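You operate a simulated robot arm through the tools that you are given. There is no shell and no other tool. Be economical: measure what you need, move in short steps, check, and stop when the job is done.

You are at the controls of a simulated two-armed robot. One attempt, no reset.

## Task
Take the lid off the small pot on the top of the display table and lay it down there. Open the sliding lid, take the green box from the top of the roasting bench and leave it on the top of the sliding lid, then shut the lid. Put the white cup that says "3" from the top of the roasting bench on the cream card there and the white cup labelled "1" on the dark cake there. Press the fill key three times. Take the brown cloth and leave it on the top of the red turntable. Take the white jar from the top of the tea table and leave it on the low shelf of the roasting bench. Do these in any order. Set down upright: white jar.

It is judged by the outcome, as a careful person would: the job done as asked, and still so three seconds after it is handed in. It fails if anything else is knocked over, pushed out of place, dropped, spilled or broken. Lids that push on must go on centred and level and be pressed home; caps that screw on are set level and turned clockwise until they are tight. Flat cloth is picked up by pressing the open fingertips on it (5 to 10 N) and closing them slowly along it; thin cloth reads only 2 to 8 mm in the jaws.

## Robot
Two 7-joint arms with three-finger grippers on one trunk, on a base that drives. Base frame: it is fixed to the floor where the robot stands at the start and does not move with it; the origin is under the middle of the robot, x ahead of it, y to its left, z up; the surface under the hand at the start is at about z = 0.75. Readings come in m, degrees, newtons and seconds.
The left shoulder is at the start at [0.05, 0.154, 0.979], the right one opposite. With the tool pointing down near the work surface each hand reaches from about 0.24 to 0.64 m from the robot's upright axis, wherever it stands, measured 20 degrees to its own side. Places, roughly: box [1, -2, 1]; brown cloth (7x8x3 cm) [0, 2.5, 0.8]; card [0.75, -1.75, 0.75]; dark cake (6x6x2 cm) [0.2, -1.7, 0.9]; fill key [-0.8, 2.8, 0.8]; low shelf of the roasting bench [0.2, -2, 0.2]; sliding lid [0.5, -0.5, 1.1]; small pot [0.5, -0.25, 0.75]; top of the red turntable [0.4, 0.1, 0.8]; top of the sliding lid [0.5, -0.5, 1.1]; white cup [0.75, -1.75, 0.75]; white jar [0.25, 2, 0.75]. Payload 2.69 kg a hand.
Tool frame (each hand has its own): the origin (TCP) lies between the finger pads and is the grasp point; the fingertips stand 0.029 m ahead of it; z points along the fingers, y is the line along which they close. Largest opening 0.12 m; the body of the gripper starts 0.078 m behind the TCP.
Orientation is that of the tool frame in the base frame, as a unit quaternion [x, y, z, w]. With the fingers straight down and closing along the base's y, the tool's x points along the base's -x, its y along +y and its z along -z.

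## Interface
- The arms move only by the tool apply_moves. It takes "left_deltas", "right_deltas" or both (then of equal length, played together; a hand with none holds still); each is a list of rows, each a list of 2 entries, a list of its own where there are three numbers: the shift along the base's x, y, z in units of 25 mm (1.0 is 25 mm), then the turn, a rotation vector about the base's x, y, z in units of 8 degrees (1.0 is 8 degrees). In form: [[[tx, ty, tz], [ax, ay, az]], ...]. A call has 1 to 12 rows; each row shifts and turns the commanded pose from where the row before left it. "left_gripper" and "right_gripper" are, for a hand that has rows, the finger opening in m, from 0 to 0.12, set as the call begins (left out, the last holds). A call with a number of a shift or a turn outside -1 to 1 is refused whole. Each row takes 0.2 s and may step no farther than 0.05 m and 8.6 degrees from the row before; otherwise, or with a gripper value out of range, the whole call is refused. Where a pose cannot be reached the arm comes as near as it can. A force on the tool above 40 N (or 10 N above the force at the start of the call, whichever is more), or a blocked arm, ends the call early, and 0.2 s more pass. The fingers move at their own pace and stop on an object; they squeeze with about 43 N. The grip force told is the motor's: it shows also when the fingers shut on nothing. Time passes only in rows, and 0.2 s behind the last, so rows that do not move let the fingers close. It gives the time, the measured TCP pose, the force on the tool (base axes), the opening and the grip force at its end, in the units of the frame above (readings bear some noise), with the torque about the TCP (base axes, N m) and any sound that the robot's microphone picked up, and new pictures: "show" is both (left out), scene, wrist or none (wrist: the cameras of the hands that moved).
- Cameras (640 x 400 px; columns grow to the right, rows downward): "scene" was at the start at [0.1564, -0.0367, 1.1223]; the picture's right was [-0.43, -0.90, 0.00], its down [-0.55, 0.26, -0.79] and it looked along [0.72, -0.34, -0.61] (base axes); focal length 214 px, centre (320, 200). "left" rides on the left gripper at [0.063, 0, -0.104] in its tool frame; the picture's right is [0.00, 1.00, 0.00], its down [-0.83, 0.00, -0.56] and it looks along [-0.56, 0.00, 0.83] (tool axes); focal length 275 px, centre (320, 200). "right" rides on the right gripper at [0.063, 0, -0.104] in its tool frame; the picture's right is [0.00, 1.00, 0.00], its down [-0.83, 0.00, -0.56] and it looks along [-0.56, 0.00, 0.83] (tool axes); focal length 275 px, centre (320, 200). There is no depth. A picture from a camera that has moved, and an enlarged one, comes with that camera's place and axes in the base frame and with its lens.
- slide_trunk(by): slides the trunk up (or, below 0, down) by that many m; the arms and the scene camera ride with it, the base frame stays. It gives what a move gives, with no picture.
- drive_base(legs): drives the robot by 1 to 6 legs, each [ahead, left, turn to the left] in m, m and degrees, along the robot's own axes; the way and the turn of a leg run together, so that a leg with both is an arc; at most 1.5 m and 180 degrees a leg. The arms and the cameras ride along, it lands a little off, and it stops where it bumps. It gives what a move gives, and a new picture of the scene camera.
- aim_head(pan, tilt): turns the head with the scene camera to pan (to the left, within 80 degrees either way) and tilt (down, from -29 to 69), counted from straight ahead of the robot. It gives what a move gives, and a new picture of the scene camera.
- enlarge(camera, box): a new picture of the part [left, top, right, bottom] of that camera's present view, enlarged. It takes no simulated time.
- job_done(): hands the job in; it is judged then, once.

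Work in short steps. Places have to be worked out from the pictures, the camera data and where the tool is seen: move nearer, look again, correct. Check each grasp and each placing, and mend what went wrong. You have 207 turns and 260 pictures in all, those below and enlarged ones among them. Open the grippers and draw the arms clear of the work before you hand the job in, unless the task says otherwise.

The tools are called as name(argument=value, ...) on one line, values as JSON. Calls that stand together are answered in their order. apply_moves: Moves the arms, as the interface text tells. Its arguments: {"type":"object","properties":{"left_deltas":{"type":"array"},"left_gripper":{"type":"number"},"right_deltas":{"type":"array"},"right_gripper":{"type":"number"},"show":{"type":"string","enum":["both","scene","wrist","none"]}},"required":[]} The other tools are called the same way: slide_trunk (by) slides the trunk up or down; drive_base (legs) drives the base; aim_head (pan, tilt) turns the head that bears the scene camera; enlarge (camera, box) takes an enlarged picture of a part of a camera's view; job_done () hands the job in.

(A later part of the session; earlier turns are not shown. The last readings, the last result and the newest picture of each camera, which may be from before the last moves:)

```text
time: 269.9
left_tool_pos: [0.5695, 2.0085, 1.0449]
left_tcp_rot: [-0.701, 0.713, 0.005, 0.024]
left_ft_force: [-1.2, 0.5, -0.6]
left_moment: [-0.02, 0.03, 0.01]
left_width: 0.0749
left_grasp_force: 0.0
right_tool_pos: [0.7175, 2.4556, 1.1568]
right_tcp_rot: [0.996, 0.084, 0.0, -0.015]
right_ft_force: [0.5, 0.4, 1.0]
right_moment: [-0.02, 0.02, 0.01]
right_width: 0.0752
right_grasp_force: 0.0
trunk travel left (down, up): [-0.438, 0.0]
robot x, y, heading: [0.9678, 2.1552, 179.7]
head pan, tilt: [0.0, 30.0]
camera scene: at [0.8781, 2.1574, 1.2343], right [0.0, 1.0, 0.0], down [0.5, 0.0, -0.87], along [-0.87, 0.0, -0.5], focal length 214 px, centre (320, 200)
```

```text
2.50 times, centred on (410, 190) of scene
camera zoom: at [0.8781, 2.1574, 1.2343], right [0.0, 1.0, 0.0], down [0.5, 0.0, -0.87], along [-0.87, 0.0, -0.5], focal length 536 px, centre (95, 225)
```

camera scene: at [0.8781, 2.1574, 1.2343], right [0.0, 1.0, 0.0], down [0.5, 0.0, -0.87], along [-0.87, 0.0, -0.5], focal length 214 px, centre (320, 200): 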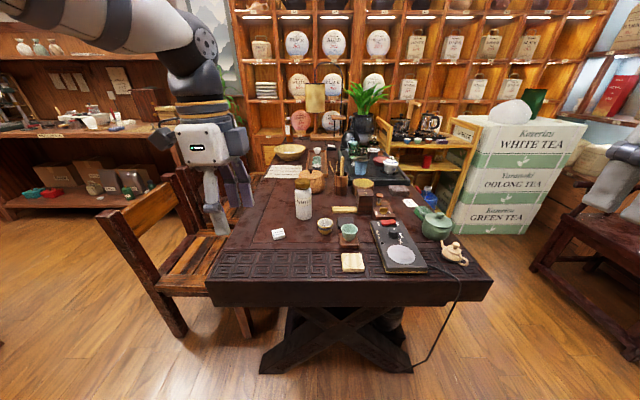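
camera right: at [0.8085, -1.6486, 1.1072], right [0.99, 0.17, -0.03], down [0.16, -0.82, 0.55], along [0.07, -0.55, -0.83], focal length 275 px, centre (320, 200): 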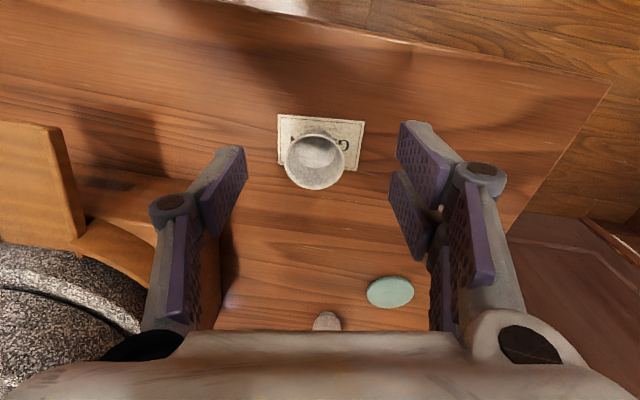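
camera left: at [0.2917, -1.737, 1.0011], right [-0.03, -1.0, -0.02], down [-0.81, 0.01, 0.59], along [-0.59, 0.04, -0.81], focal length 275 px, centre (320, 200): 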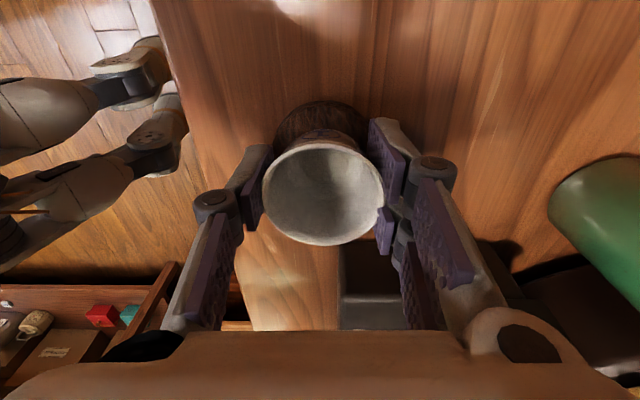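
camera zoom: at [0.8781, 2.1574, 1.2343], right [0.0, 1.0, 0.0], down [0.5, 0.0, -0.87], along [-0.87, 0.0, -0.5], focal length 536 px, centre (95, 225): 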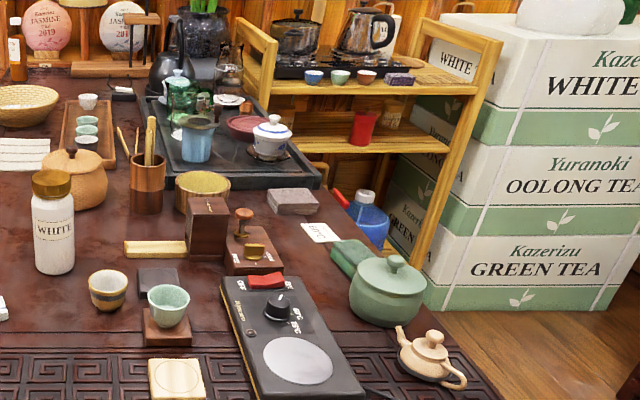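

The folded brown cloth lies at about [-0.03, 2.53]. The fill key should be on the kettle stand on the bamboo rack; I zoom there.

enlarge(camera="scene", box=[370, 100, 480, 170])

aim_head(pan=-45, tilt=30)

```text
5.71 times, centred on (425, 135) of scene
camera zoom: at [0.8781, 2.1574, 1.2343], right [0.0, 1.0, 0.0], down [0.5, 0.0, -0.87], along [-0.87, 0.0, -0.5], focal length 1226 px, centre (-280, 571)
```

zoom: 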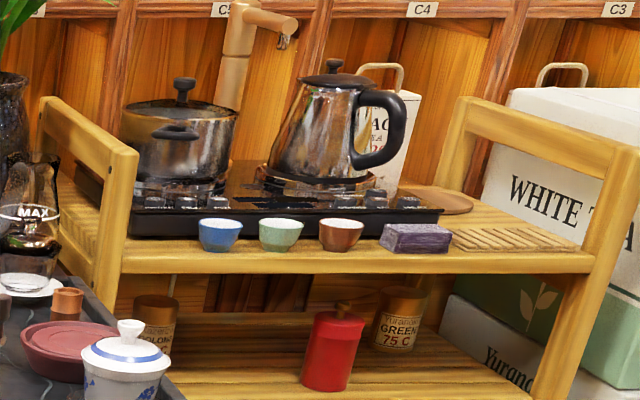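

```text
time: 271.0
left_tool_pos: [0.5694, 2.0065, 1.0446]
left_tcp_rot: [-0.7, 0.714, 0.006, 0.025]
left_ft_force: [0.9, -0.2, -0.4]
left_moment: [0.0, -0.04, 0.0]
left_width: 0.075
left_grasp_force: 0.0
right_tool_pos: [0.7165, 2.4542, 1.1576]
right_tcp_rot: [0.996, 0.083, 0.0, -0.015]
right_ft_force: [0.2, 0.7, -0.4]
right_moment: [-0.02, 0.0, 0.01]
right_width: 0.0749
right_grasp_force: 0.1
trunk travel left (down, up): [-0.438, 0.0]
robot x, y, heading: [0.97, 2.1569, 179.7]
head pan, tilt: [-45.0, 30.0]
camera scene: at [0.9048, 2.2208, 1.2343], right [0.71, 0.71, 0.0], down [0.35, -0.35, -0.87], along [-0.61, 0.61, -0.5], focal length 214 px, centre (320, 200)
```

scene: 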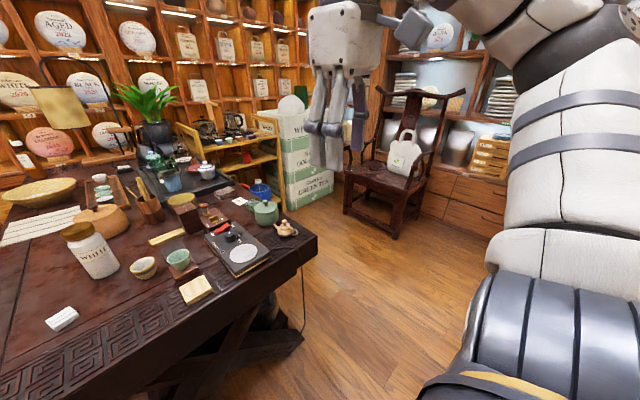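

There is ample room behind the table (chair legs at y ≈ 3.75). I go there, staying facing -x toward the rack.

drive_base(legs=[[0, -0.92, 0], [0.85, 0, 0]])

aim_head(pan=5, tilt=35)

```text
time: 282.4
left_tool_pos: [-0.265, 2.9347, 1.0445]
left_tcp_rot: [-0.698, 0.716, 0.006, 0.026]
left_ft_force: [-0.3, 0.0, -0.9]
left_moment: [-0.02, 0.02, 0.02]
left_width: 0.075
left_grasp_force: 0.0
right_tool_pos: [-0.1133, 3.3808, 1.1565]
right_tcp_rot: [0.997, 0.079, -0.001, -0.015]
right_ft_force: [0.7, -0.1, -0.1]
right_moment: [0.01, -0.05, 0.0]
right_width: 0.075
right_grasp_force: 0.1
trunk travel left (down, up): [-0.438, 0.0]
robot x, y, heading: [0.137, 3.0808, 179.4]
head pan, tilt: [-45.0, 30.0]
camera scene: at [0.0727, 3.1464, 1.2343], right [0.72, 0.7, 0.0], down [0.35, -0.36, -0.87], along [-0.61, 0.62, -0.5], focal length 214 px, centre (320, 200)
```

scene: 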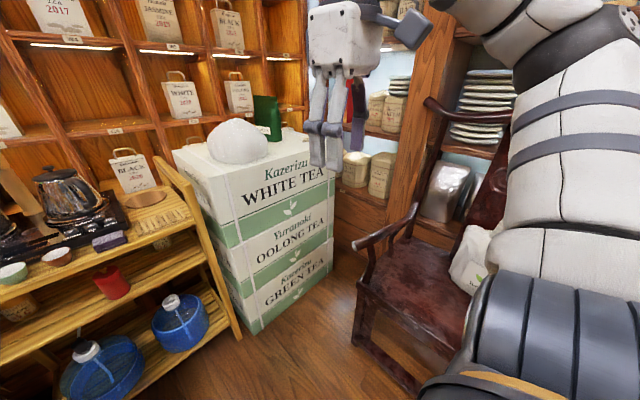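

```text
time: 283.6
left_tool_pos: [-0.2645, 2.9363, 1.0437]
left_tcp_rot: [-0.697, 0.716, 0.005, 0.026]
left_ft_force: [-0.6, 0.6, -1.0]
left_moment: [0.01, -0.01, 0.03]
left_width: 0.0751
left_grasp_force: 0.0
right_tool_pos: [-0.1129, 3.3809, 1.1569]
right_tcp_rot: [0.997, 0.079, 0.0, -0.015]
right_ft_force: [-0.1, -0.2, -0.1]
right_moment: [0.0, 0.02, 0.01]
right_width: 0.075
right_grasp_force: 0.0
trunk travel left (down, up): [-0.438, 0.0]
robot x, y, heading: [0.1362, 3.0816, 179.1]
head pan, tilt: [5.0, 35.0]
camera scene: at [0.0483, 3.0751, 1.2266], right [-0.07, 1.0, 0.0], down [0.57, 0.04, -0.82], along [-0.82, -0.06, -0.57], focal length 214 px, centre (320, 200)
```

scene: 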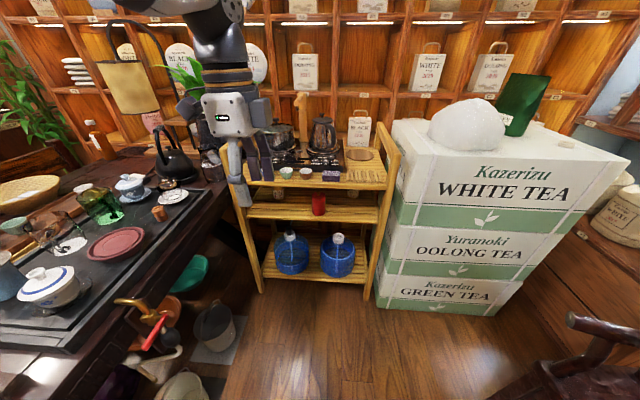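

enlarge(camera="scene", box=[240, 90, 400, 200])

```text
3.64 times, centred on (320, 145) of scene
camera zoom: at [0.0483, 3.0751, 1.2266], right [-0.07, 1.0, 0.0], down [0.57, 0.04, -0.82], along [-0.82, -0.06, -0.57], focal length 780 px, centre (320, 400)
```

zoom: 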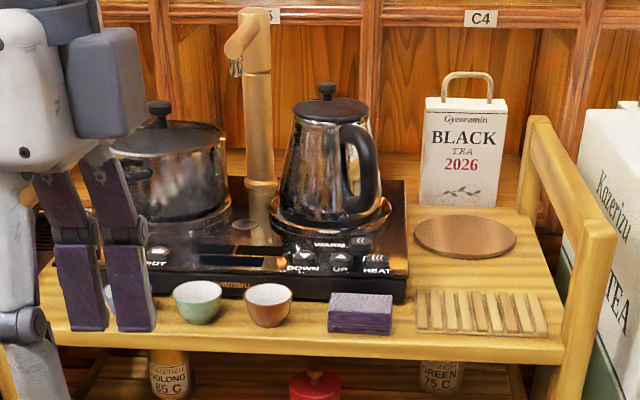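

apply_moves(left_deltas=[[[0.5, -0.8, 0.4], [0, 0, 0]], [[0.5, -0.8, 0.4], [0, 0, 0]], [[0.5, -0.8, 0.4], [0, 0, 0]], [[0.5, -0.8, 0.4], [0, 0, 0]], [[0.5, -0.8, 0], [0, 0, 0]]], show="none")

enlarge(camera="scene", box=[230, 110, 350, 190])

```text
time: 284.8
left_tool_pos: [-0.2034, 2.8346, 1.0857]
left_tcp_rot: [-0.698, 0.716, 0.005, 0.024]
left_ft_force: [0.1, 0.4, -0.6]
left_moment: [0.04, 0.02, 0.04]
left_width: 0.0747
left_grasp_force: 0.0
right_tool_pos: [-0.1136, 3.3802, 1.1572]
right_tcp_rot: [0.997, 0.079, 0.0, -0.015]
right_ft_force: [0.1, -0.4, -0.8]
right_moment: [0.0, -0.04, -0.01]
right_width: 0.0751
right_grasp_force: 0.1
trunk travel left (down, up): [-0.438, 0.0]
robot x, y, heading: [0.1378, 3.0815, 179.4]
head pan, tilt: [5.0, 35.0]
```

```text
5.00 times, centred on (290, 150) of scene
camera zoom: at [0.0485, 3.0745, 1.2266], right [-0.08, 1.0, 0.0], down [0.57, 0.04, -0.82], along [-0.82, -0.06, -0.57], focal length 1072 px, centre (470, 450)
```

zoom: 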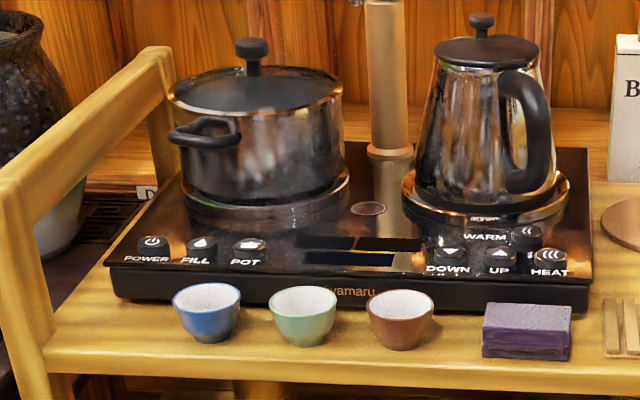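

FILL key found on the cooker. I close in with the left hand retracted, then locate the key from the wrist camera.

apply_moves(right_deltas=[[[0.8, -0.5, 0], [0, 0, 0]], [[0.8, -0.5, 0], [0, 0, 0]], [[0.8, -0.5, 0], [0, 0, 0]]], show="none")

drive_base(legs=[[0.4, 0, 0.6]])

apply_moves(left_deltas=[[[0, 0, 0], [0, 0, 0]]], left_gripper=0.0, show="wrist")

```text
time: 285.6
left_tool_pos: [-0.2026, 2.8346, 1.0851]
left_tcp_rot: [-0.697, 0.717, 0.005, 0.026]
left_ft_force: [-0.5, -0.7, 0.0]
left_moment: [0.02, 0.02, 0.0]
left_width: 0.0748
left_grasp_force: 0.0
right_tool_pos: [-0.0541, 3.3405, 1.1532]
right_tcp_rot: [0.997, 0.079, -0.002, -0.014]
right_ft_force: [0.5, -0.4, -0.7]
right_moment: [-0.01, 0.0, -0.02]
right_width: 0.0748
right_grasp_force: 0.0
right hand out of reach, approached as far as the arm can: row 1
trunk travel left (down, up): [-0.438, 0.0]
robot x, y, heading: [0.1326, 3.0781, 179.2]
head pan, tilt: [5.0, 35.0]
```

```text
time: 288.1
left_tool_pos: [-0.6018, 2.8358, 1.0849]
left_tcp_rot: [-0.7, 0.714, 0.005, 0.025]
left_ft_force: [0.4, 0.0, -0.2]
left_moment: [0.01, -0.02, -0.01]
left_width: 0.075
left_grasp_force: 0.0
right_tool_pos: [-0.4566, 3.3439, 1.1527]
right_tcp_rot: [0.996, 0.083, -0.001, -0.014]
right_ft_force: [-0.8, -0.8, -0.3]
right_moment: [-0.02, 0.01, -0.04]
right_width: 0.0749
right_grasp_force: 0.1
trunk travel left (down, up): [-0.438, 0.0]
robot x, y, heading: [-0.263, 3.086, 179.5]
head pan, tilt: [5.0, 35.0]
camera scene: at [-0.3523, 3.0778, 1.2265], right [-0.08, 1.0, 0.0], down [0.57, 0.05, -0.82], along [-0.82, -0.07, -0.57], focal length 214 px, centre (320, 200)
```

scene: 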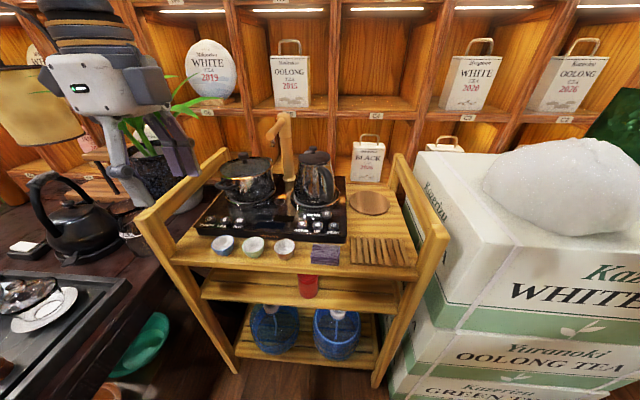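

```text
time: 288.5
left_tool_pos: [-0.6016, 2.8348, 1.0859]
left_tcp_rot: [-0.7, 0.714, 0.005, 0.026]
left_ft_force: [0.0, 0.4, 0.2]
left_moment: [-0.01, 0.01, 0.01]
left_width: 0.0
left_grasp_force: 23.4
right_tool_pos: [-0.4556, 3.3441, 1.153]
right_tcp_rot: [0.996, 0.083, -0.001, -0.015]
right_ft_force: [0.0, -0.1, -0.4]
right_moment: [0.03, -0.01, 0.02]
right_width: 0.0749
right_grasp_force: 0.0
trunk travel left (down, up): [-0.438, 0.0]
robot x, y, heading: [-0.2628, 3.0836, 179.6]
head pan, tilt: [5.0, 35.0]
camera left: at [-0.6054, 2.7678, 1.1864], right [-1.0, 0.03, -0.03], down [0.0, 0.81, 0.59], along [0.04, 0.59, -0.81], focal length 275 px, centre (320, 200)
```

left: 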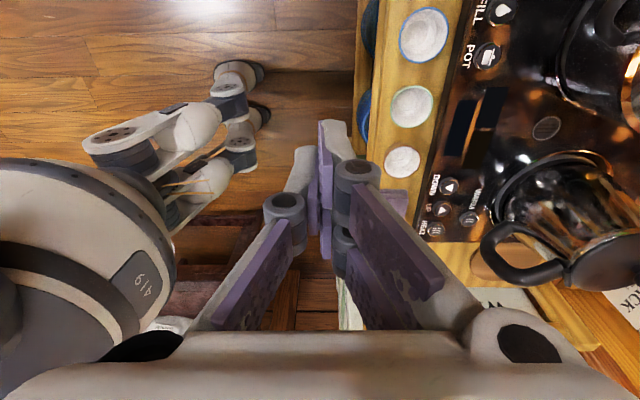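

The FILL key triangulates to [-0.776, 2.784, 0.849]. I turn the left hand back to neutral (slim toward the pot) and go above it.

apply_moves(left_deltas=[[[0, 0, 0], [0, 0, 0.94]], [[0, 0, 0], [0, 0, 0.94]], [[0, 0, 0], [0, 0, 0.94]], [[0, 0, 0], [0, 0, 0.94]], [[-0.7, -0.2, -0.3], [0, 0, 0.94]], [[-0.9, -0.3, -0.4], [0, 0, 0.94]], [[-0.9, -0.3, -0.4], [0, 0, 0.94]], [[-0.9, -0.3, -0.4], [0, 0, 0.94]], [[-0.9, -0.3, -0.4], [0, 0, 0.94]], [[-0.9, -0.2, -0.4], [0, 0, 0.94]], [[-0.9, -0.2, -0.4], [0, 0, 0.94]], [[-0.6, -0.2, -0.4], [0, 0, 0.94]]], show="both")

```text
time: 291.1
left_tool_pos: [-0.7693, 2.7849, 1.0058]
left_tcp_rot: [1.0, -0.008, -0.022, -0.014]
left_ft_force: [-0.5, 0.4, 0.1]
left_moment: [-0.02, -0.03, 0.01]
left_width: 0.0
left_grasp_force: 28.4
right_tool_pos: [-0.4554, 3.3433, 1.1525]
right_tcp_rot: [0.996, 0.083, -0.002, -0.014]
right_ft_force: [-0.6, -0.1, -0.5]
right_moment: [0.02, -0.02, 0.0]
right_width: 0.0751
right_grasp_force: 0.0
trunk travel left (down, up): [-0.438, 0.0]
robot x, y, heading: [-0.2646, 3.0849, 179.9]
head pan, tilt: [5.0, 35.0]
camera scene: at [-0.3523, 3.0778, 1.2265], right [-0.08, 1.0, 0.0], down [0.57, 0.05, -0.82], along [-0.82, -0.07, -0.57], focal length 214 px, centre (320, 200)
camera left: at [-0.7024, 2.78, 1.1081], right [-0.02, -1.0, -0.03], down [-0.81, 0.0, 0.59], along [-0.59, 0.03, -0.81], focal length 275 px, centre (320, 200)
```

scene: 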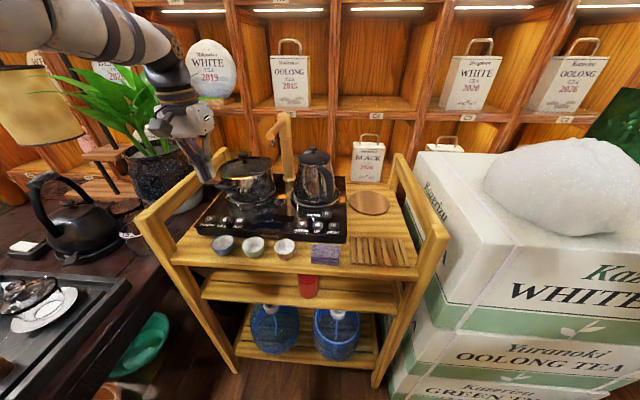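
left: 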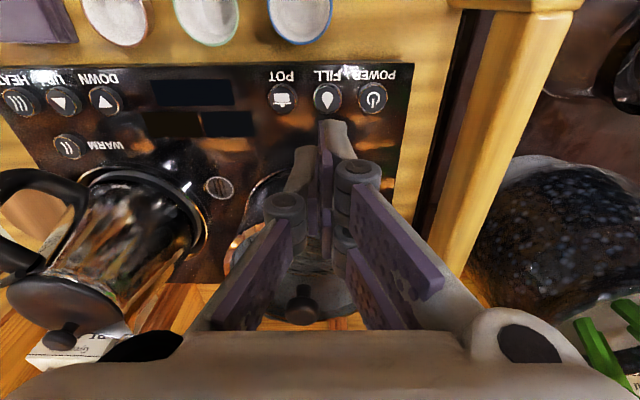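

Key seen at [-0.775, 2.780]. I align and lower to just above it.

apply_moves(left_deltas=[[[-0.2, -0.2, -1], [0, 0, 0]], [[0, 0, -1], [0, 0, 0]], [[0, 0, -1], [0, 0, 0]], [[0, 0, -1], [0, 0, 0]], [[0, 0, -0.5], [0, 0, 0]]], show="wrist")

```text
time: 292.3
left_tool_pos: [-0.7743, 2.7812, 0.8954]
left_tcp_rot: [1.0, -0.007, -0.022, -0.015]
left_ft_force: [-0.3, 0.5, 0.0]
left_moment: [0.02, 0.02, -0.01]
left_width: 0.0001
left_grasp_force: 28.4
right_tool_pos: [-0.4568, 3.344, 1.1535]
right_tcp_rot: [0.996, 0.083, -0.002, -0.014]
right_ft_force: [-0.3, -0.1, -0.5]
right_moment: [0.02, -0.03, 0.01]
right_width: 0.0748
right_grasp_force: 0.1
trunk travel left (down, up): [-0.438, 0.0]
robot x, y, heading: [-0.2661, 3.086, 179.7]
head pan, tilt: [5.0, 35.0]
camera left: at [-0.7065, 2.7756, 0.996], right [-0.02, -1.0, -0.03], down [-0.81, 0.0, 0.59], along [-0.59, 0.04, -0.81], focal length 275 px, centre (320, 200)
```

left: 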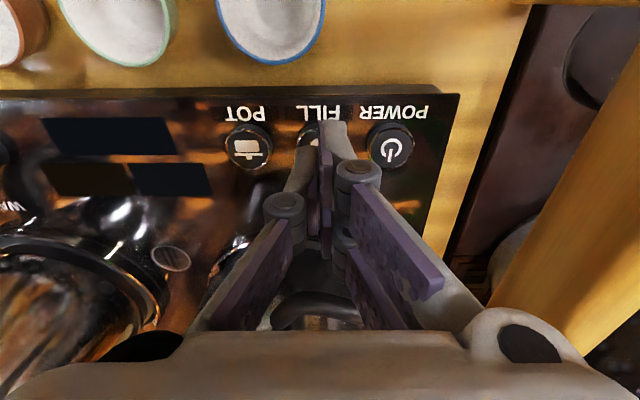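

Right over FILL. I press down in small steps, listening for the click.

apply_moves(left_deltas=[[[0, 0, -0.3], [0, 0, 0]], [[0, 0, -0.2], [0, 0, 0]]], show="none")

apply_moves(left_deltas=[[[0, 0, -0.1], [0, 0, 0]], [[0, 0, -0.1], [0, 0, 0]]], show="none")

```text
time: 292.9
left_tool_pos: [-0.7748, 2.7803, 0.8823]
left_tcp_rot: [1.0, -0.008, -0.022, -0.014]
left_ft_force: [0.5, 0.7, 0.4]
left_moment: [0.01, -0.02, 0.0]
left_width: 0.0
left_grasp_force: 28.6
right_tool_pos: [-0.4569, 3.3437, 1.1536]
right_tcp_rot: [0.996, 0.083, 0.0, -0.014]
right_ft_force: [-0.3, -0.3, 0.1]
right_moment: [0.01, -0.03, 0.0]
right_width: 0.0749
right_grasp_force: 0.0
trunk travel left (down, up): [-0.438, 0.0]
robot x, y, heading: [-0.2658, 3.0852, 179.6]
head pan, tilt: [5.0, 35.0]
```

```text
time: 293.5
left_tool_pos: [-0.7727, 2.7807, 0.8786]
left_tcp_rot: [1.0, -0.009, -0.022, -0.014]
left_ft_force: [0.1, -0.4, 0.5]
left_moment: [0.03, -0.01, -0.01]
left_width: 0.0002
left_grasp_force: 28.3
right_tool_pos: [-0.4566, 3.3431, 1.1532]
right_tcp_rot: [0.997, 0.082, -0.001, -0.013]
right_ft_force: [0.6, 0.4, 0.4]
right_moment: [0.02, -0.01, -0.02]
right_width: 0.0747
right_grasp_force: 0.0
trunk travel left (down, up): [-0.438, 0.0]
robot x, y, heading: [-0.2676, 3.082, 179.7]
head pan, tilt: [5.0, 35.0]
```

apply_moves(left_deltas=[[[0, 0, -0.1], [0, 0, 0]], [[0, 0, -0.05], [0, 0, 0]]], show="none")

apply_moves(left_deltas=[[[0, 0, -0.08], [0, 0, 0]]], show="none")

```text
time: 294.1
left_tool_pos: [-0.7743, 2.7808, 0.8743]
left_tcp_rot: [1.0, -0.009, -0.022, -0.014]
left_ft_force: [-0.4, 0.1, -0.3]
left_moment: [0.0, 0.01, 0.03]
left_width: 0.0
left_grasp_force: 28.5
right_tool_pos: [-0.4566, 3.3442, 1.153]
right_tcp_rot: [0.997, 0.082, 0.0, -0.014]
right_ft_force: [0.0, 0.5, -0.4]
right_moment: [0.0, -0.03, -0.01]
right_width: 0.0752
right_grasp_force: 0.1
trunk travel left (down, up): [-0.438, 0.0]
robot x, y, heading: [-0.2621, 3.0846, 179.9]
head pan, tilt: [5.0, 35.0]
heard: click
```

```text
time: 294.5
left_tool_pos: [-0.7734, 2.779, 0.8718]
left_tcp_rot: [1.0, -0.008, -0.022, -0.014]
left_ft_force: [-0.2, -1.4, 1.6]
left_moment: [-0.02, -0.04, -0.01]
left_width: 0.0058
left_grasp_force: 28.8
right_tool_pos: [-0.4566, 3.3438, 1.1536]
right_tcp_rot: [0.996, 0.083, -0.001, -0.014]
right_ft_force: [-0.5, -0.4, 0.0]
right_moment: [0.02, 0.01, 0.0]
right_width: 0.0751
right_grasp_force: 0.2
trunk travel left (down, up): [-0.438, 0.0]
robot x, y, heading: [-0.2634, 3.0824, 179.6]
head pan, tilt: [5.0, 35.0]
```

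Click heard: press one. I lift clear and press again.

apply_moves(left_deltas=[[[0, 0, 0.4], [0, 0, 0]], [[0, 0, 0.3], [0, 0, 0]]], show="wrist")

```text
time: 295.1
left_tool_pos: [-0.773, 2.7816, 0.8901]
left_tcp_rot: [1.0, -0.008, -0.022, -0.015]
left_ft_force: [0.2, -0.6, 0.0]
left_moment: [0.0, 0.03, 0.04]
left_width: 0.0
left_grasp_force: 28.4
right_tool_pos: [-0.456, 3.3437, 1.153]
right_tcp_rot: [0.996, 0.083, -0.001, -0.014]
right_ft_force: [0.4, -0.3, -0.2]
right_moment: [0.02, 0.02, 0.0]
right_width: 0.0753
right_grasp_force: 0.1
trunk travel left (down, up): [-0.438, 0.0]
robot x, y, heading: [-0.2661, 3.0858, 179.7]
head pan, tilt: [5.0, 35.0]
camera left: at [-0.7056, 2.7756, 0.9904], right [-0.02, -1.0, -0.03], down [-0.81, 0.0, 0.59], along [-0.59, 0.04, -0.81], focal length 275 px, centre (320, 200)
```

left: 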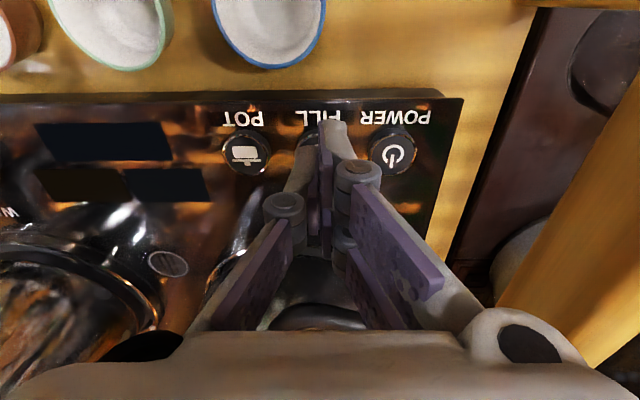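

apply_moves(left_deltas=[[[0, 0, -0.3], [0, 0, 0]], [[0, 0, -0.2], [0, 0, 0]], [[0, 0, -0.16], [0, 0, 0]]], show="none")

apply_moves(left_deltas=[[[0, 0, 0.4], [0, 0, 0]], [[0, 0, 0.3], [0, 0, 0]]], show="none")

```text
time: 295.9
left_tool_pos: [-0.774, 2.7813, 0.8731]
left_tcp_rot: [1.0, -0.008, -0.023, -0.014]
left_ft_force: [0.3, -0.1, 1.5]
left_moment: [0.0, 0.01, -0.01]
left_width: 0.0058
left_grasp_force: 28.6
right_tool_pos: [-0.4561, 3.3436, 1.1521]
right_tcp_rot: [0.996, 0.083, 0.0, -0.014]
right_ft_force: [0.3, -0.4, 0.0]
right_moment: [0.02, 0.02, 0.02]
right_width: 0.0749
right_grasp_force: 0.0
trunk travel left (down, up): [-0.438, 0.0]
robot x, y, heading: [-0.2627, 3.0836, 179.4]
head pan, tilt: [5.0, 35.0]
heard: click
```

```text
time: 296.5
left_tool_pos: [-0.7731, 2.7812, 0.891]
left_tcp_rot: [1.0, -0.009, -0.022, -0.014]
left_ft_force: [-0.6, 0.6, 0.4]
left_moment: [0.01, -0.01, 0.01]
left_width: 0.0
left_grasp_force: 28.6
right_tool_pos: [-0.456, 3.3435, 1.153]
right_tcp_rot: [0.997, 0.082, -0.001, -0.014]
right_ft_force: [-0.7, -0.1, -0.5]
right_moment: [-0.04, 0.03, 0.0]
right_width: 0.075
right_grasp_force: 0.1
trunk travel left (down, up): [-0.438, 0.0]
robot x, y, heading: [-0.2639, 3.0823, 179.6]
head pan, tilt: [5.0, 35.0]
```

Second click. Third press.

apply_moves(left_deltas=[[[0, 0, -0.3], [0, 0, 0]], [[0, 0, -0.2], [0, 0, 0]], [[0, 0, -0.19], [0, 0, 0]]], show="none")

apply_moves(left_deltas=[[[0, 0, 0.6], [0, 0, 0]], [[0, 0, 1], [0, 0, 0]], [[0, 0, 1], [0, 0, 0]], [[0, 0, 1], [0, 0, 0]], [[0, 0, 1], [0, 0, 0]], [[0.5, 0, 1], [0, 0, 0]], [[1, 0, 0.5], [0, 0, 0]], [[1, 0, 0], [0, 0, 0]], [[1, 0.5, 0], [0, 0, 0]], [[1, 0.5, 0], [0, 0, 0]], [[1, 0.5, 0], [0, 0, 0]], [[1, 0.5, 0], [0, 0, 0]]], show="scene")

```text
time: 297.3
left_tool_pos: [-0.7733, 2.7822, 0.8733]
left_tcp_rot: [1.0, -0.008, -0.022, -0.014]
left_ft_force: [-0.6, 0.3, 1.8]
left_moment: [-0.03, -0.02, -0.02]
left_width: 0.0004
left_grasp_force: 28.7
right_tool_pos: [-0.4558, 3.3439, 1.1541]
right_tcp_rot: [0.996, 0.083, -0.002, -0.014]
right_ft_force: [-0.3, 0.1, 0.4]
right_moment: [0.02, 0.03, -0.02]
right_width: 0.0752
right_grasp_force: 0.0
trunk travel left (down, up): [-0.438, 0.0]
robot x, y, heading: [-0.2646, 3.0845, 179.7]
head pan, tilt: [5.0, 35.0]
heard: click
```

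```text
time: 299.9
left_tool_pos: [-0.611, 2.8298, 1.0253]
left_tcp_rot: [1.0, -0.007, -0.022, -0.014]
left_ft_force: [-0.9, 0.4, 0.8]
left_moment: [0.02, 0.03, 0.0]
left_width: 0.0
left_grasp_force: 28.8
right_tool_pos: [-0.4534, 3.3446, 1.1534]
right_tcp_rot: [0.997, 0.082, -0.001, -0.014]
right_ft_force: [0.5, 0.7, -0.1]
right_moment: [0.01, 0.02, 0.01]
right_width: 0.0749
right_grasp_force: 0.0
trunk travel left (down, up): [-0.438, 0.0]
robot x, y, heading: [-0.2654, 3.0862, 179.5]
head pan, tilt: [5.0, 35.0]
camera scene: at [-0.3515, 3.0783, 1.2266], right [-0.08, 1.0, 0.0], down [0.57, 0.05, -0.82], along [-0.82, -0.07, -0.57], focal length 214 px, centre (320, 200)
```

scene: 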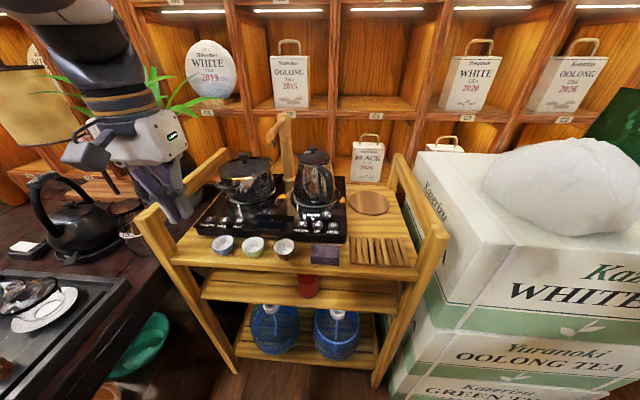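

Three clicks in all. Now back off from the rack and turn to face the table from behind, for the cloth.

drive_base(legs=[[-0.4, -0.12, 0], [0, 0, 90]])

aim_head(pan=0, tilt=38)

```text
time: 306.2
left_tool_pos: [0.3747, 2.8449, 1.0259]
left_tcp_rot: [0.727, 0.686, -0.026, 0.005]
left_ft_force: [0.1, 0.2, -0.9]
left_moment: [0.0, 0.01, 0.0]
left_width: 0.0004
left_grasp_force: 28.6
right_tool_pos: [-0.1323, 3.0227, 1.1529]
right_tcp_rot: [0.662, 0.749, -0.011, -0.009]
right_ft_force: [0.6, 0.0, -0.9]
right_moment: [0.02, 0.01, -0.01]
right_width: 0.075
right_grasp_force: 0.1
trunk travel left (down, up): [-0.438, 0.0]
robot x, y, heading: [0.1342, 3.2047, -92.7]
head pan, tilt: [5.0, 35.0]
camera scene: at [0.14, 3.1147, 1.2266], right [-1.0, -0.04, 0.0], down [-0.02, 0.57, -0.82], along [0.03, -0.82, -0.57], focal length 214 px, centre (320, 200)
```

scene: 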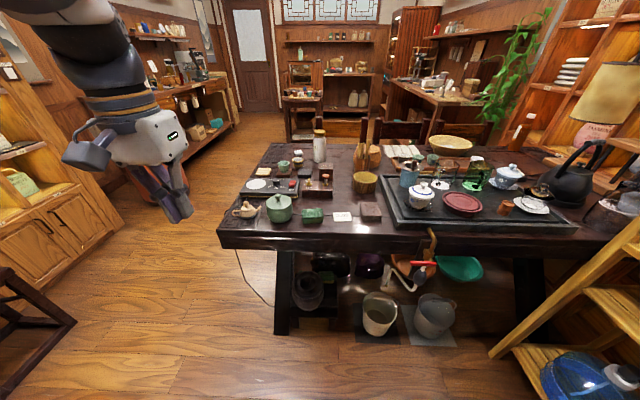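

```text
time: 306.9
left_tool_pos: [0.374, 2.8463, 1.0263]
left_tcp_rot: [0.727, 0.686, -0.026, 0.005]
left_ft_force: [-0.8, -0.3, -0.2]
left_moment: [-0.01, 0.03, 0.0]
left_width: 0.0
left_grasp_force: 28.1
right_tool_pos: [-0.1324, 3.0219, 1.1522]
right_tcp_rot: [0.662, 0.749, -0.01, -0.009]
right_ft_force: [-0.6, 0.0, -0.7]
right_moment: [0.02, -0.01, 0.01]
right_width: 0.075
right_grasp_force: 0.1
trunk travel left (down, up): [-0.438, 0.0]
robot x, y, heading: [0.1359, 3.1999, -92.8]
head pan, tilt: [0.0, 38.0]
camera scene: at [0.1324, 3.1165, 1.222], right [-1.0, 0.05, 0.0], down [0.03, 0.61, -0.79], along [-0.04, -0.79, -0.62], focal length 214 px, centre (320, 200)
```

scene: 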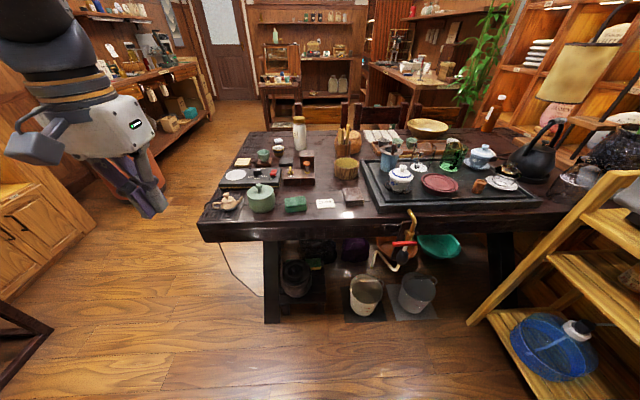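

enlarge(camera="scene", box=[230, 120, 390, 230])

```text
3.64 times, centred on (310, 175) of scene
camera zoom: at [0.1324, 3.1165, 1.222], right [-1.0, 0.05, 0.0], down [0.03, 0.61, -0.79], along [-0.04, -0.79, -0.62], focal length 780 px, centre (356, 291)
```

zoom: 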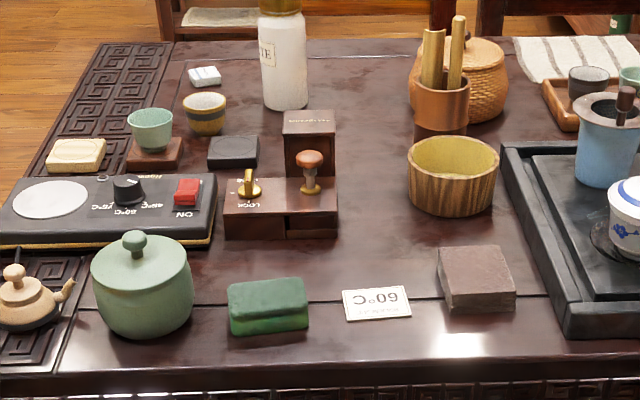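

The brown folded cloth sits at about [-0.01, 2.524], 3 cm high. I drive closer and bring the right hand above it.

drive_base(legs=[[0.2, 0, 2.8]])

apply_moves(right_deltas=[[[0.5, -0.9, -0.9], [0, 0, -0.6]], [[0.5, -0.9, -0.9], [0, 0, -0.6]], [[0.5, -0.9, -0.9], [0, 0, 0]], [[0.5, -0.9, -0.9], [0, 0, 0]], [[0.5, -0.9, -0.9], [0, 0, 0]], [[0.5, -0.9, -0.9], [0, 0, 0]], [[0.5, -0.9, -0.9], [0, 0, 0]]], right_gripper=0.1, show="both")

```text
time: 308.5
left_tool_pos: [0.3867, 2.6585, 1.0261]
left_tcp_rot: [0.711, 0.703, -0.025, 0.005]
left_ft_force: [0.0, 0.4, 0.2]
left_moment: [0.05, 0.01, 0.02]
left_width: 0.0002
left_grasp_force: 28.8
right_tool_pos: [-0.1288, 2.8111, 1.1534]
right_tcp_rot: [0.645, 0.764, -0.011, -0.009]
right_ft_force: [0.1, -0.4, 0.6]
right_moment: [0.0, 0.03, 0.01]
right_width: 0.075
right_grasp_force: 0.1
trunk travel left (down, up): [-0.438, 0.0]
robot x, y, heading: [0.1297, 3.0066, -90.1]
head pan, tilt: [0.0, 38.0]
camera scene: at [0.1315, 2.9174, 1.222], right [-1.0, 0.0, 0.0], down [0.0, 0.62, -0.79], along [0.0, -0.79, -0.62], focal length 214 px, centre (320, 200)
```

scene: 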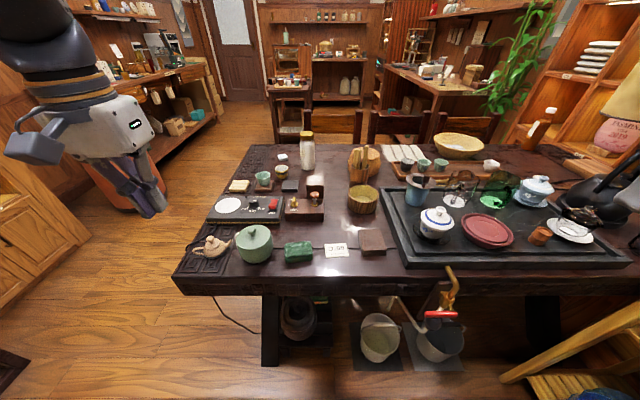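

```text
time: 310.1
left_tool_pos: [0.3866, 2.6575, 1.0259]
left_tcp_rot: [0.711, 0.703, -0.025, 0.004]
left_ft_force: [-0.7, -0.9, -0.1]
left_moment: [-0.02, 0.0, 0.0]
left_width: 0.0002
left_grasp_force: 28.3
right_tool_pos: [-0.0391, 2.6534, 0.9957]
right_tcp_rot: [0.706, 0.708, -0.01, -0.01]
right_ft_force: [-0.1, 0.3, 0.2]
right_moment: [0.03, -0.02, 0.0]
right_width: 0.1
right_grasp_force: 0.0
trunk travel left (down, up): [-0.438, 0.0]
robot x, y, heading: [0.1301, 3.0066, -90.1]
head pan, tilt: [0.0, 38.0]
camera scene: at [0.132, 2.9172, 1.2219], right [-1.0, 0.0, 0.0], down [0.0, 0.62, -0.79], along [0.0, -0.79, -0.62], focal length 214 px, centre (320, 200)
camera right: at [-0.0384, 2.7166, 1.0994], right [1.0, 0.01, -0.03], down [0.02, -0.83, 0.56], along [-0.02, -0.56, -0.83], focal length 275 px, centre (320, 200)
```

scene: 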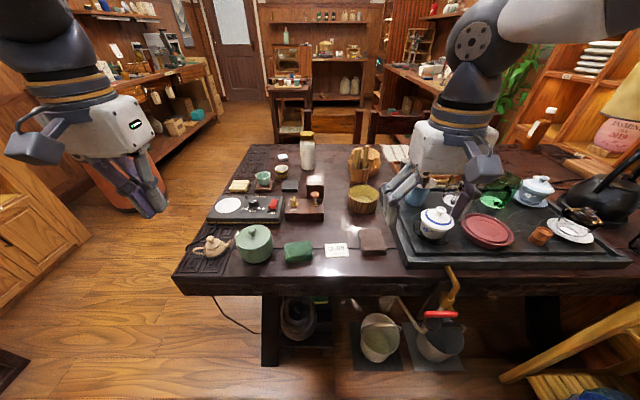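
right: 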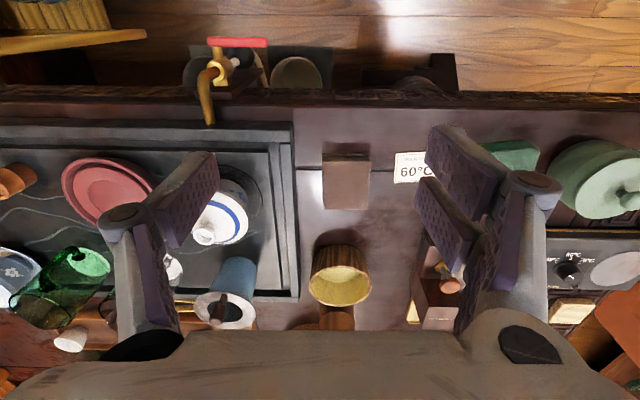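

Cloth centre ≈ [-0.012, 2.525], 6 cm wide along x, 3.5 cm from the tray. I move above it and check once more.

apply_moves(right_deltas=[[[0.2, -0.9, 0], [0, 0, 0]], [[0.2, -0.9, 0], [0, 0, 0]], [[0.2, -0.9, -0.4], [0, 0, 0]], [[0.2, -0.9, -0.6], [0, 0, 0]], [[0.2, -0.9, -0.9], [0, 0, 0]], [[0.08, -0.6, -0.9], [0, 0, 0]], [[0, 0, -0.9], [0, 0, 0]]], right_gripper=0.088, show="wrist")

```text
time: 311.7
left_tool_pos: [0.3845, 2.6577, 1.0267]
left_tcp_rot: [0.712, 0.702, -0.026, 0.005]
left_ft_force: [-0.7, 0.5, -0.3]
left_moment: [0.02, -0.05, -0.01]
left_width: 0.0001
left_grasp_force: 29.1
right_tool_pos: [-0.0151, 2.5258, 0.9019]
right_tcp_rot: [0.706, 0.708, -0.01, -0.01]
right_ft_force: [-0.9, -1.0, -0.1]
right_moment: [0.0, -0.02, -0.02]
right_width: 0.088
right_grasp_force: 0.0
trunk travel left (down, up): [-0.438, 0.0]
robot x, y, heading: [0.1292, 3.0026, -90.2]
head pan, tilt: [0.0, 38.0]
camera right: at [-0.0131, 2.5905, 1.0062], right [1.0, 0.01, -0.03], down [0.02, -0.83, 0.56], along [-0.02, -0.56, -0.83], focal length 275 px, centre (320, 200)
```

right: 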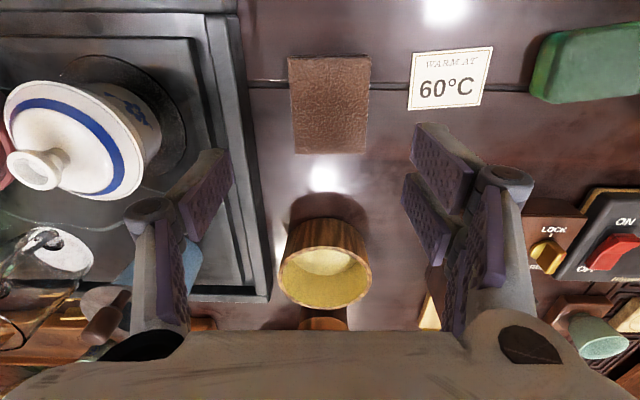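

Aligned. I lower with the fingers on either side of the cloth.

apply_moves(right_deltas=[[[0.12, 0.05, -1], [0, 0, 0]], [[0, 0, -1], [0, 0, 0]], [[0, 0, -1], [0, 0, 0]], [[0, 0, -1], [0, 0, 0]], [[0, 0, -0.4], [0, 0, 0]]], show="wrist")

```text
time: 312.9
left_tool_pos: [0.3851, 2.6587, 1.0256]
left_tcp_rot: [0.712, 0.702, -0.025, 0.005]
left_ft_force: [0.6, 0.9, -0.5]
left_moment: [-0.02, 0.02, -0.01]
left_width: 0.0
left_grasp_force: 29.1
right_tool_pos: [-0.012, 2.5279, 0.7921]
right_tcp_rot: [0.707, 0.707, -0.01, -0.01]
right_ft_force: [-0.2, -0.7, 1.0]
right_moment: [-0.02, 0.02, -0.04]
right_width: 0.0883
right_grasp_force: 0.0
trunk travel left (down, up): [-0.438, 0.0]
robot x, y, heading: [0.1321, 3.0071, -90.1]
head pan, tilt: [0.0, 38.0]
camera right: at [-0.0092, 2.5928, 0.8972], right [1.0, 0.01, -0.03], down [0.02, -0.83, 0.56], along [-0.02, -0.56, -0.83], focal length 275 px, centre (320, 200)
```

right: 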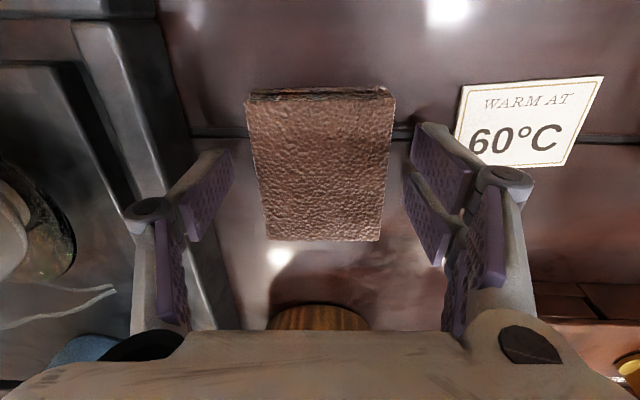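

apply_moves(right_deltas=[[[0, 0, -0.3], [0, 0, 0]], [[0, 0, 0], [0, 0, 0]]], show="none")

apply_moves(right_deltas=[[[0, 0, 0], [0, 0, 0]], [[0, 0, 0], [0, 0, 0]], [[0, 0, 0], [0, 0, 0]], [[0, 0, 0], [0, 0, 0]]], right_gripper=0.03, show="wrist")

```text
time: 313.5
left_tool_pos: [0.385, 2.6579, 1.027]
left_tcp_rot: [0.712, 0.702, -0.026, 0.005]
left_ft_force: [-0.6, 0.9, 0.6]
left_moment: [0.04, 0.0, -0.04]
left_width: 0.0
left_grasp_force: 28.7
right_tool_pos: [-0.012, 2.5292, 0.7854]
right_tcp_rot: [0.706, 0.708, -0.009, -0.01]
right_ft_force: [0.3, -0.1, -0.7]
right_moment: [-0.02, 0.01, 0.0]
right_width: 0.088
right_grasp_force: 0.0
trunk travel left (down, up): [-0.438, 0.0]
robot x, y, heading: [0.1302, 3.0066, -90.1]
head pan, tilt: [0.0, 38.0]
```

```text
time: 314.5
left_tool_pos: [0.3863, 2.6592, 1.026]
left_tcp_rot: [0.712, 0.702, -0.027, 0.006]
left_ft_force: [0.5, -0.4, -0.1]
left_moment: [0.02, -0.03, 0.0]
left_width: 0.0
left_grasp_force: 28.6
right_tool_pos: [-0.012, 2.5284, 0.7868]
right_tcp_rot: [0.706, 0.708, -0.011, -0.008]
right_ft_force: [5.1, -1.4, 15.6]
right_moment: [0.12, -0.73, -0.08]
right_width: 0.0633
right_grasp_force: 43.3
trunk travel left (down, up): [-0.438, 0.0]
robot x, y, heading: [0.1272, 3.0059, -90.3]
head pan, tilt: [0.0, 38.0]
camera right: at [-0.0092, 2.5929, 0.8914], right [1.0, 0.01, -0.03], down [0.02, -0.83, 0.56], along [-0.02, -0.56, -0.83], focal length 275 px, centre (320, 200)
```

right: 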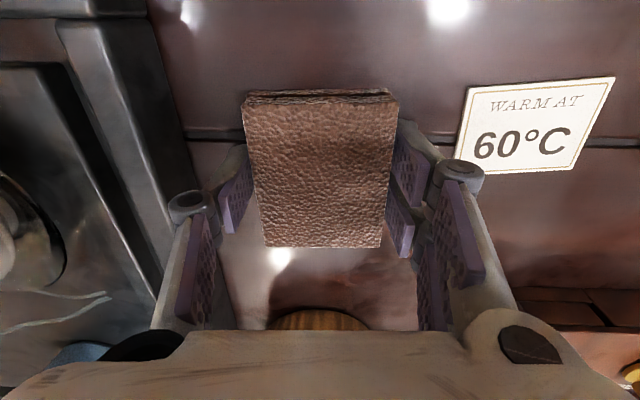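

Gripped (63 mm). Lift and check.

apply_moves(right_deltas=[[[0, 0, 0.6], [0, 0, 0]], [[0, 0, 1], [0, 0, 0]], [[0, 0.2, 1], [0, 0, 0]], [[0, 0.6, 1], [0, 0, 0]], [[0, 1, 1], [0, 0, 0]], [[0, 1, 1], [0, 0, 0]], [[0, 1, 1], [0, 0, 0]], [[0, 1, 1], [0, 0, 0]]], show="both")

```text
time: 316.3
left_tool_pos: [0.3863, 2.6599, 1.0267]
left_tcp_rot: [0.711, 0.703, -0.025, 0.006]
left_ft_force: [0.2, -0.1, 0.1]
left_moment: [-0.02, 0.01, -0.02]
left_width: 0.0001
left_grasp_force: 28.9
right_tool_pos: [-0.012, 2.6468, 0.9779]
right_tcp_rot: [0.706, 0.708, -0.011, -0.009]
right_ft_force: [0.3, 0.0, 1.0]
right_moment: [-0.01, -0.01, 0.02]
right_width: 0.063
right_grasp_force: 43.0
trunk travel left (down, up): [-0.438, 0.0]
robot x, y, heading: [0.1274, 3.003, -90.2]
head pan, tilt: [0.0, 38.0]
camera scene: at [0.1315, 2.9189, 1.2221], right [-1.0, 0.0, 0.0], down [0.0, 0.61, -0.79], along [0.0, -0.79, -0.61], focal length 214 px, centre (320, 200)
camera right: at [-0.0093, 2.7112, 1.0809], right [1.0, 0.01, -0.03], down [0.02, -0.83, 0.56], along [-0.02, -0.56, -0.83], focal length 275 px, centre (320, 200)
```

scene: 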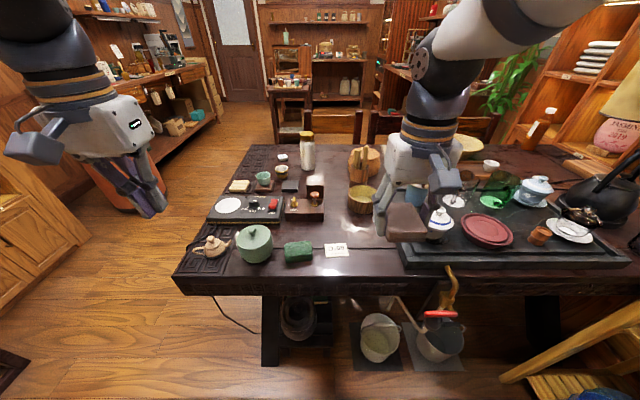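
right: 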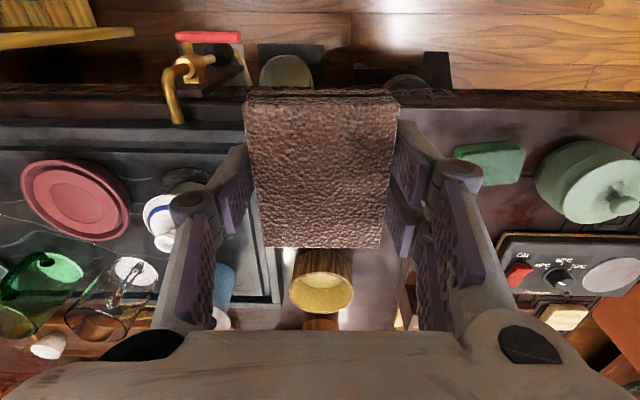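

Cloth in the right hand. Next the jar with the left: I drive round to the table's right end.

apply_moves(right_deltas=[[[0, 0.8, 0.8], [0, 0, 0]], [[0, 0.8, 0.8], [0, 0, 0]], [[0, 0.5, 0.8], [0, 0, 0]]], show="none")

drive_base(legs=[[-0.15, 0, 0], [0, 0.78, 0], [0, 0, -90], [0, 0.85, 0]])

aim_head(pan=0, tilt=38)

```text
time: 317.1
left_tool_pos: [0.3856, 2.6589, 1.0266]
left_tcp_rot: [0.711, 0.703, -0.025, 0.005]
left_ft_force: [0.1, 0.4, 0.8]
left_moment: [-0.01, -0.01, 0.0]
left_width: 0.0
left_grasp_force: 28.4
right_tool_pos: [-0.0112, 2.7021, 1.0356]
right_tcp_rot: [0.707, 0.708, -0.01, -0.01]
right_ft_force: [-0.2, 0.5, -1.2]
right_moment: [-0.03, -0.01, 0.0]
right_width: 0.0628
right_grasp_force: 43.2
trunk travel left (down, up): [-0.438, 0.0]
robot x, y, heading: [0.1312, 3.0063, -90.2]
head pan, tilt: [0.0, 38.0]
```

```text
time: 334.8
left_tool_pos: [0.5564, 2.0702, 1.0246]
left_tcp_rot: [1.0, -0.015, -0.021, -0.015]
left_ft_force: [-0.4, -0.1, -0.2]
left_moment: [-0.03, -0.02, 0.02]
left_width: 0.0
left_grasp_force: 28.6
right_tool_pos: [0.6077, 2.4649, 1.0353]
right_tcp_rot: [1.0, -0.008, 0.0, -0.014]
right_ft_force: [-1.2, -0.4, 0.3]
right_moment: [0.01, 0.0, -0.04]
right_width: 0.0628
right_grasp_force: 43.5
trunk travel left (down, up): [-0.438, 0.0]
robot x, y, heading: [0.9103, 2.3172, 178.9]
head pan, tilt: [0.0, 38.0]
camera scene: at [0.8225, 2.3215, 1.222], right [0.02, 1.0, 0.0], down [0.62, -0.01, -0.79], along [-0.79, 0.01, -0.62], focal length 214 px, centre (320, 200)
```

scene: 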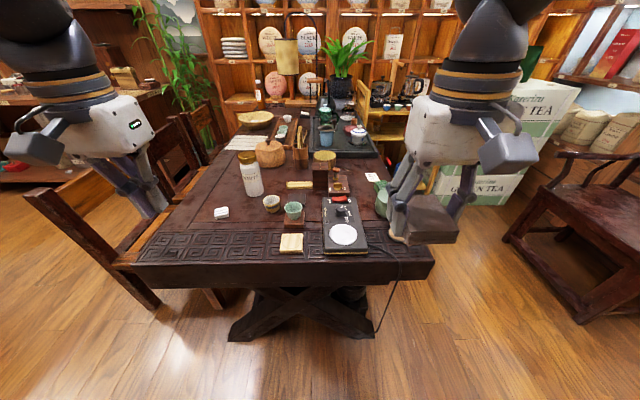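

```text
time: 335.4
left_tool_pos: [0.5584, 2.0693, 1.0253]
left_tcp_rot: [1.0, -0.014, -0.021, -0.014]
left_ft_force: [0.1, -0.2, -0.1]
left_moment: [0.02, 0.0, -0.02]
left_width: 0.0
left_grasp_force: 28.2
right_tool_pos: [0.6078, 2.4644, 1.0358]
right_tcp_rot: [1.0, -0.008, 0.0, -0.014]
right_ft_force: [0.0, 0.2, -0.3]
right_moment: [0.01, 0.0, 0.0]
right_width: 0.0626
right_grasp_force: 42.6
trunk travel left (down, up): [-0.438, 0.0]
robot x, y, heading: [0.9116, 2.3188, 178.8]
head pan, tilt: [0.0, 38.0]
camera scene: at [0.8225, 2.3216, 1.222], right [0.02, 1.0, 0.0], down [0.62, -0.01, -0.79], along [-0.79, 0.01, -0.62], focal length 214 px, centre (320, 200)
```

scene: 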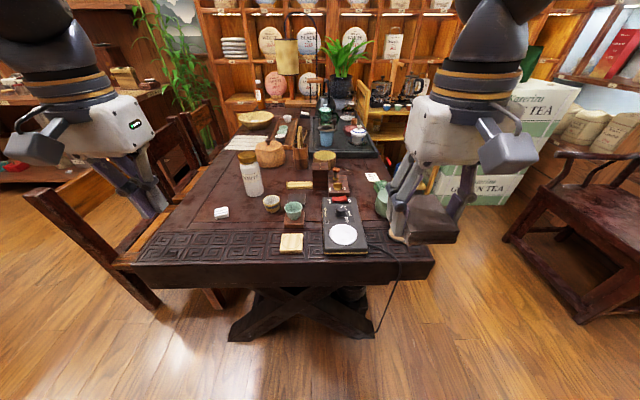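

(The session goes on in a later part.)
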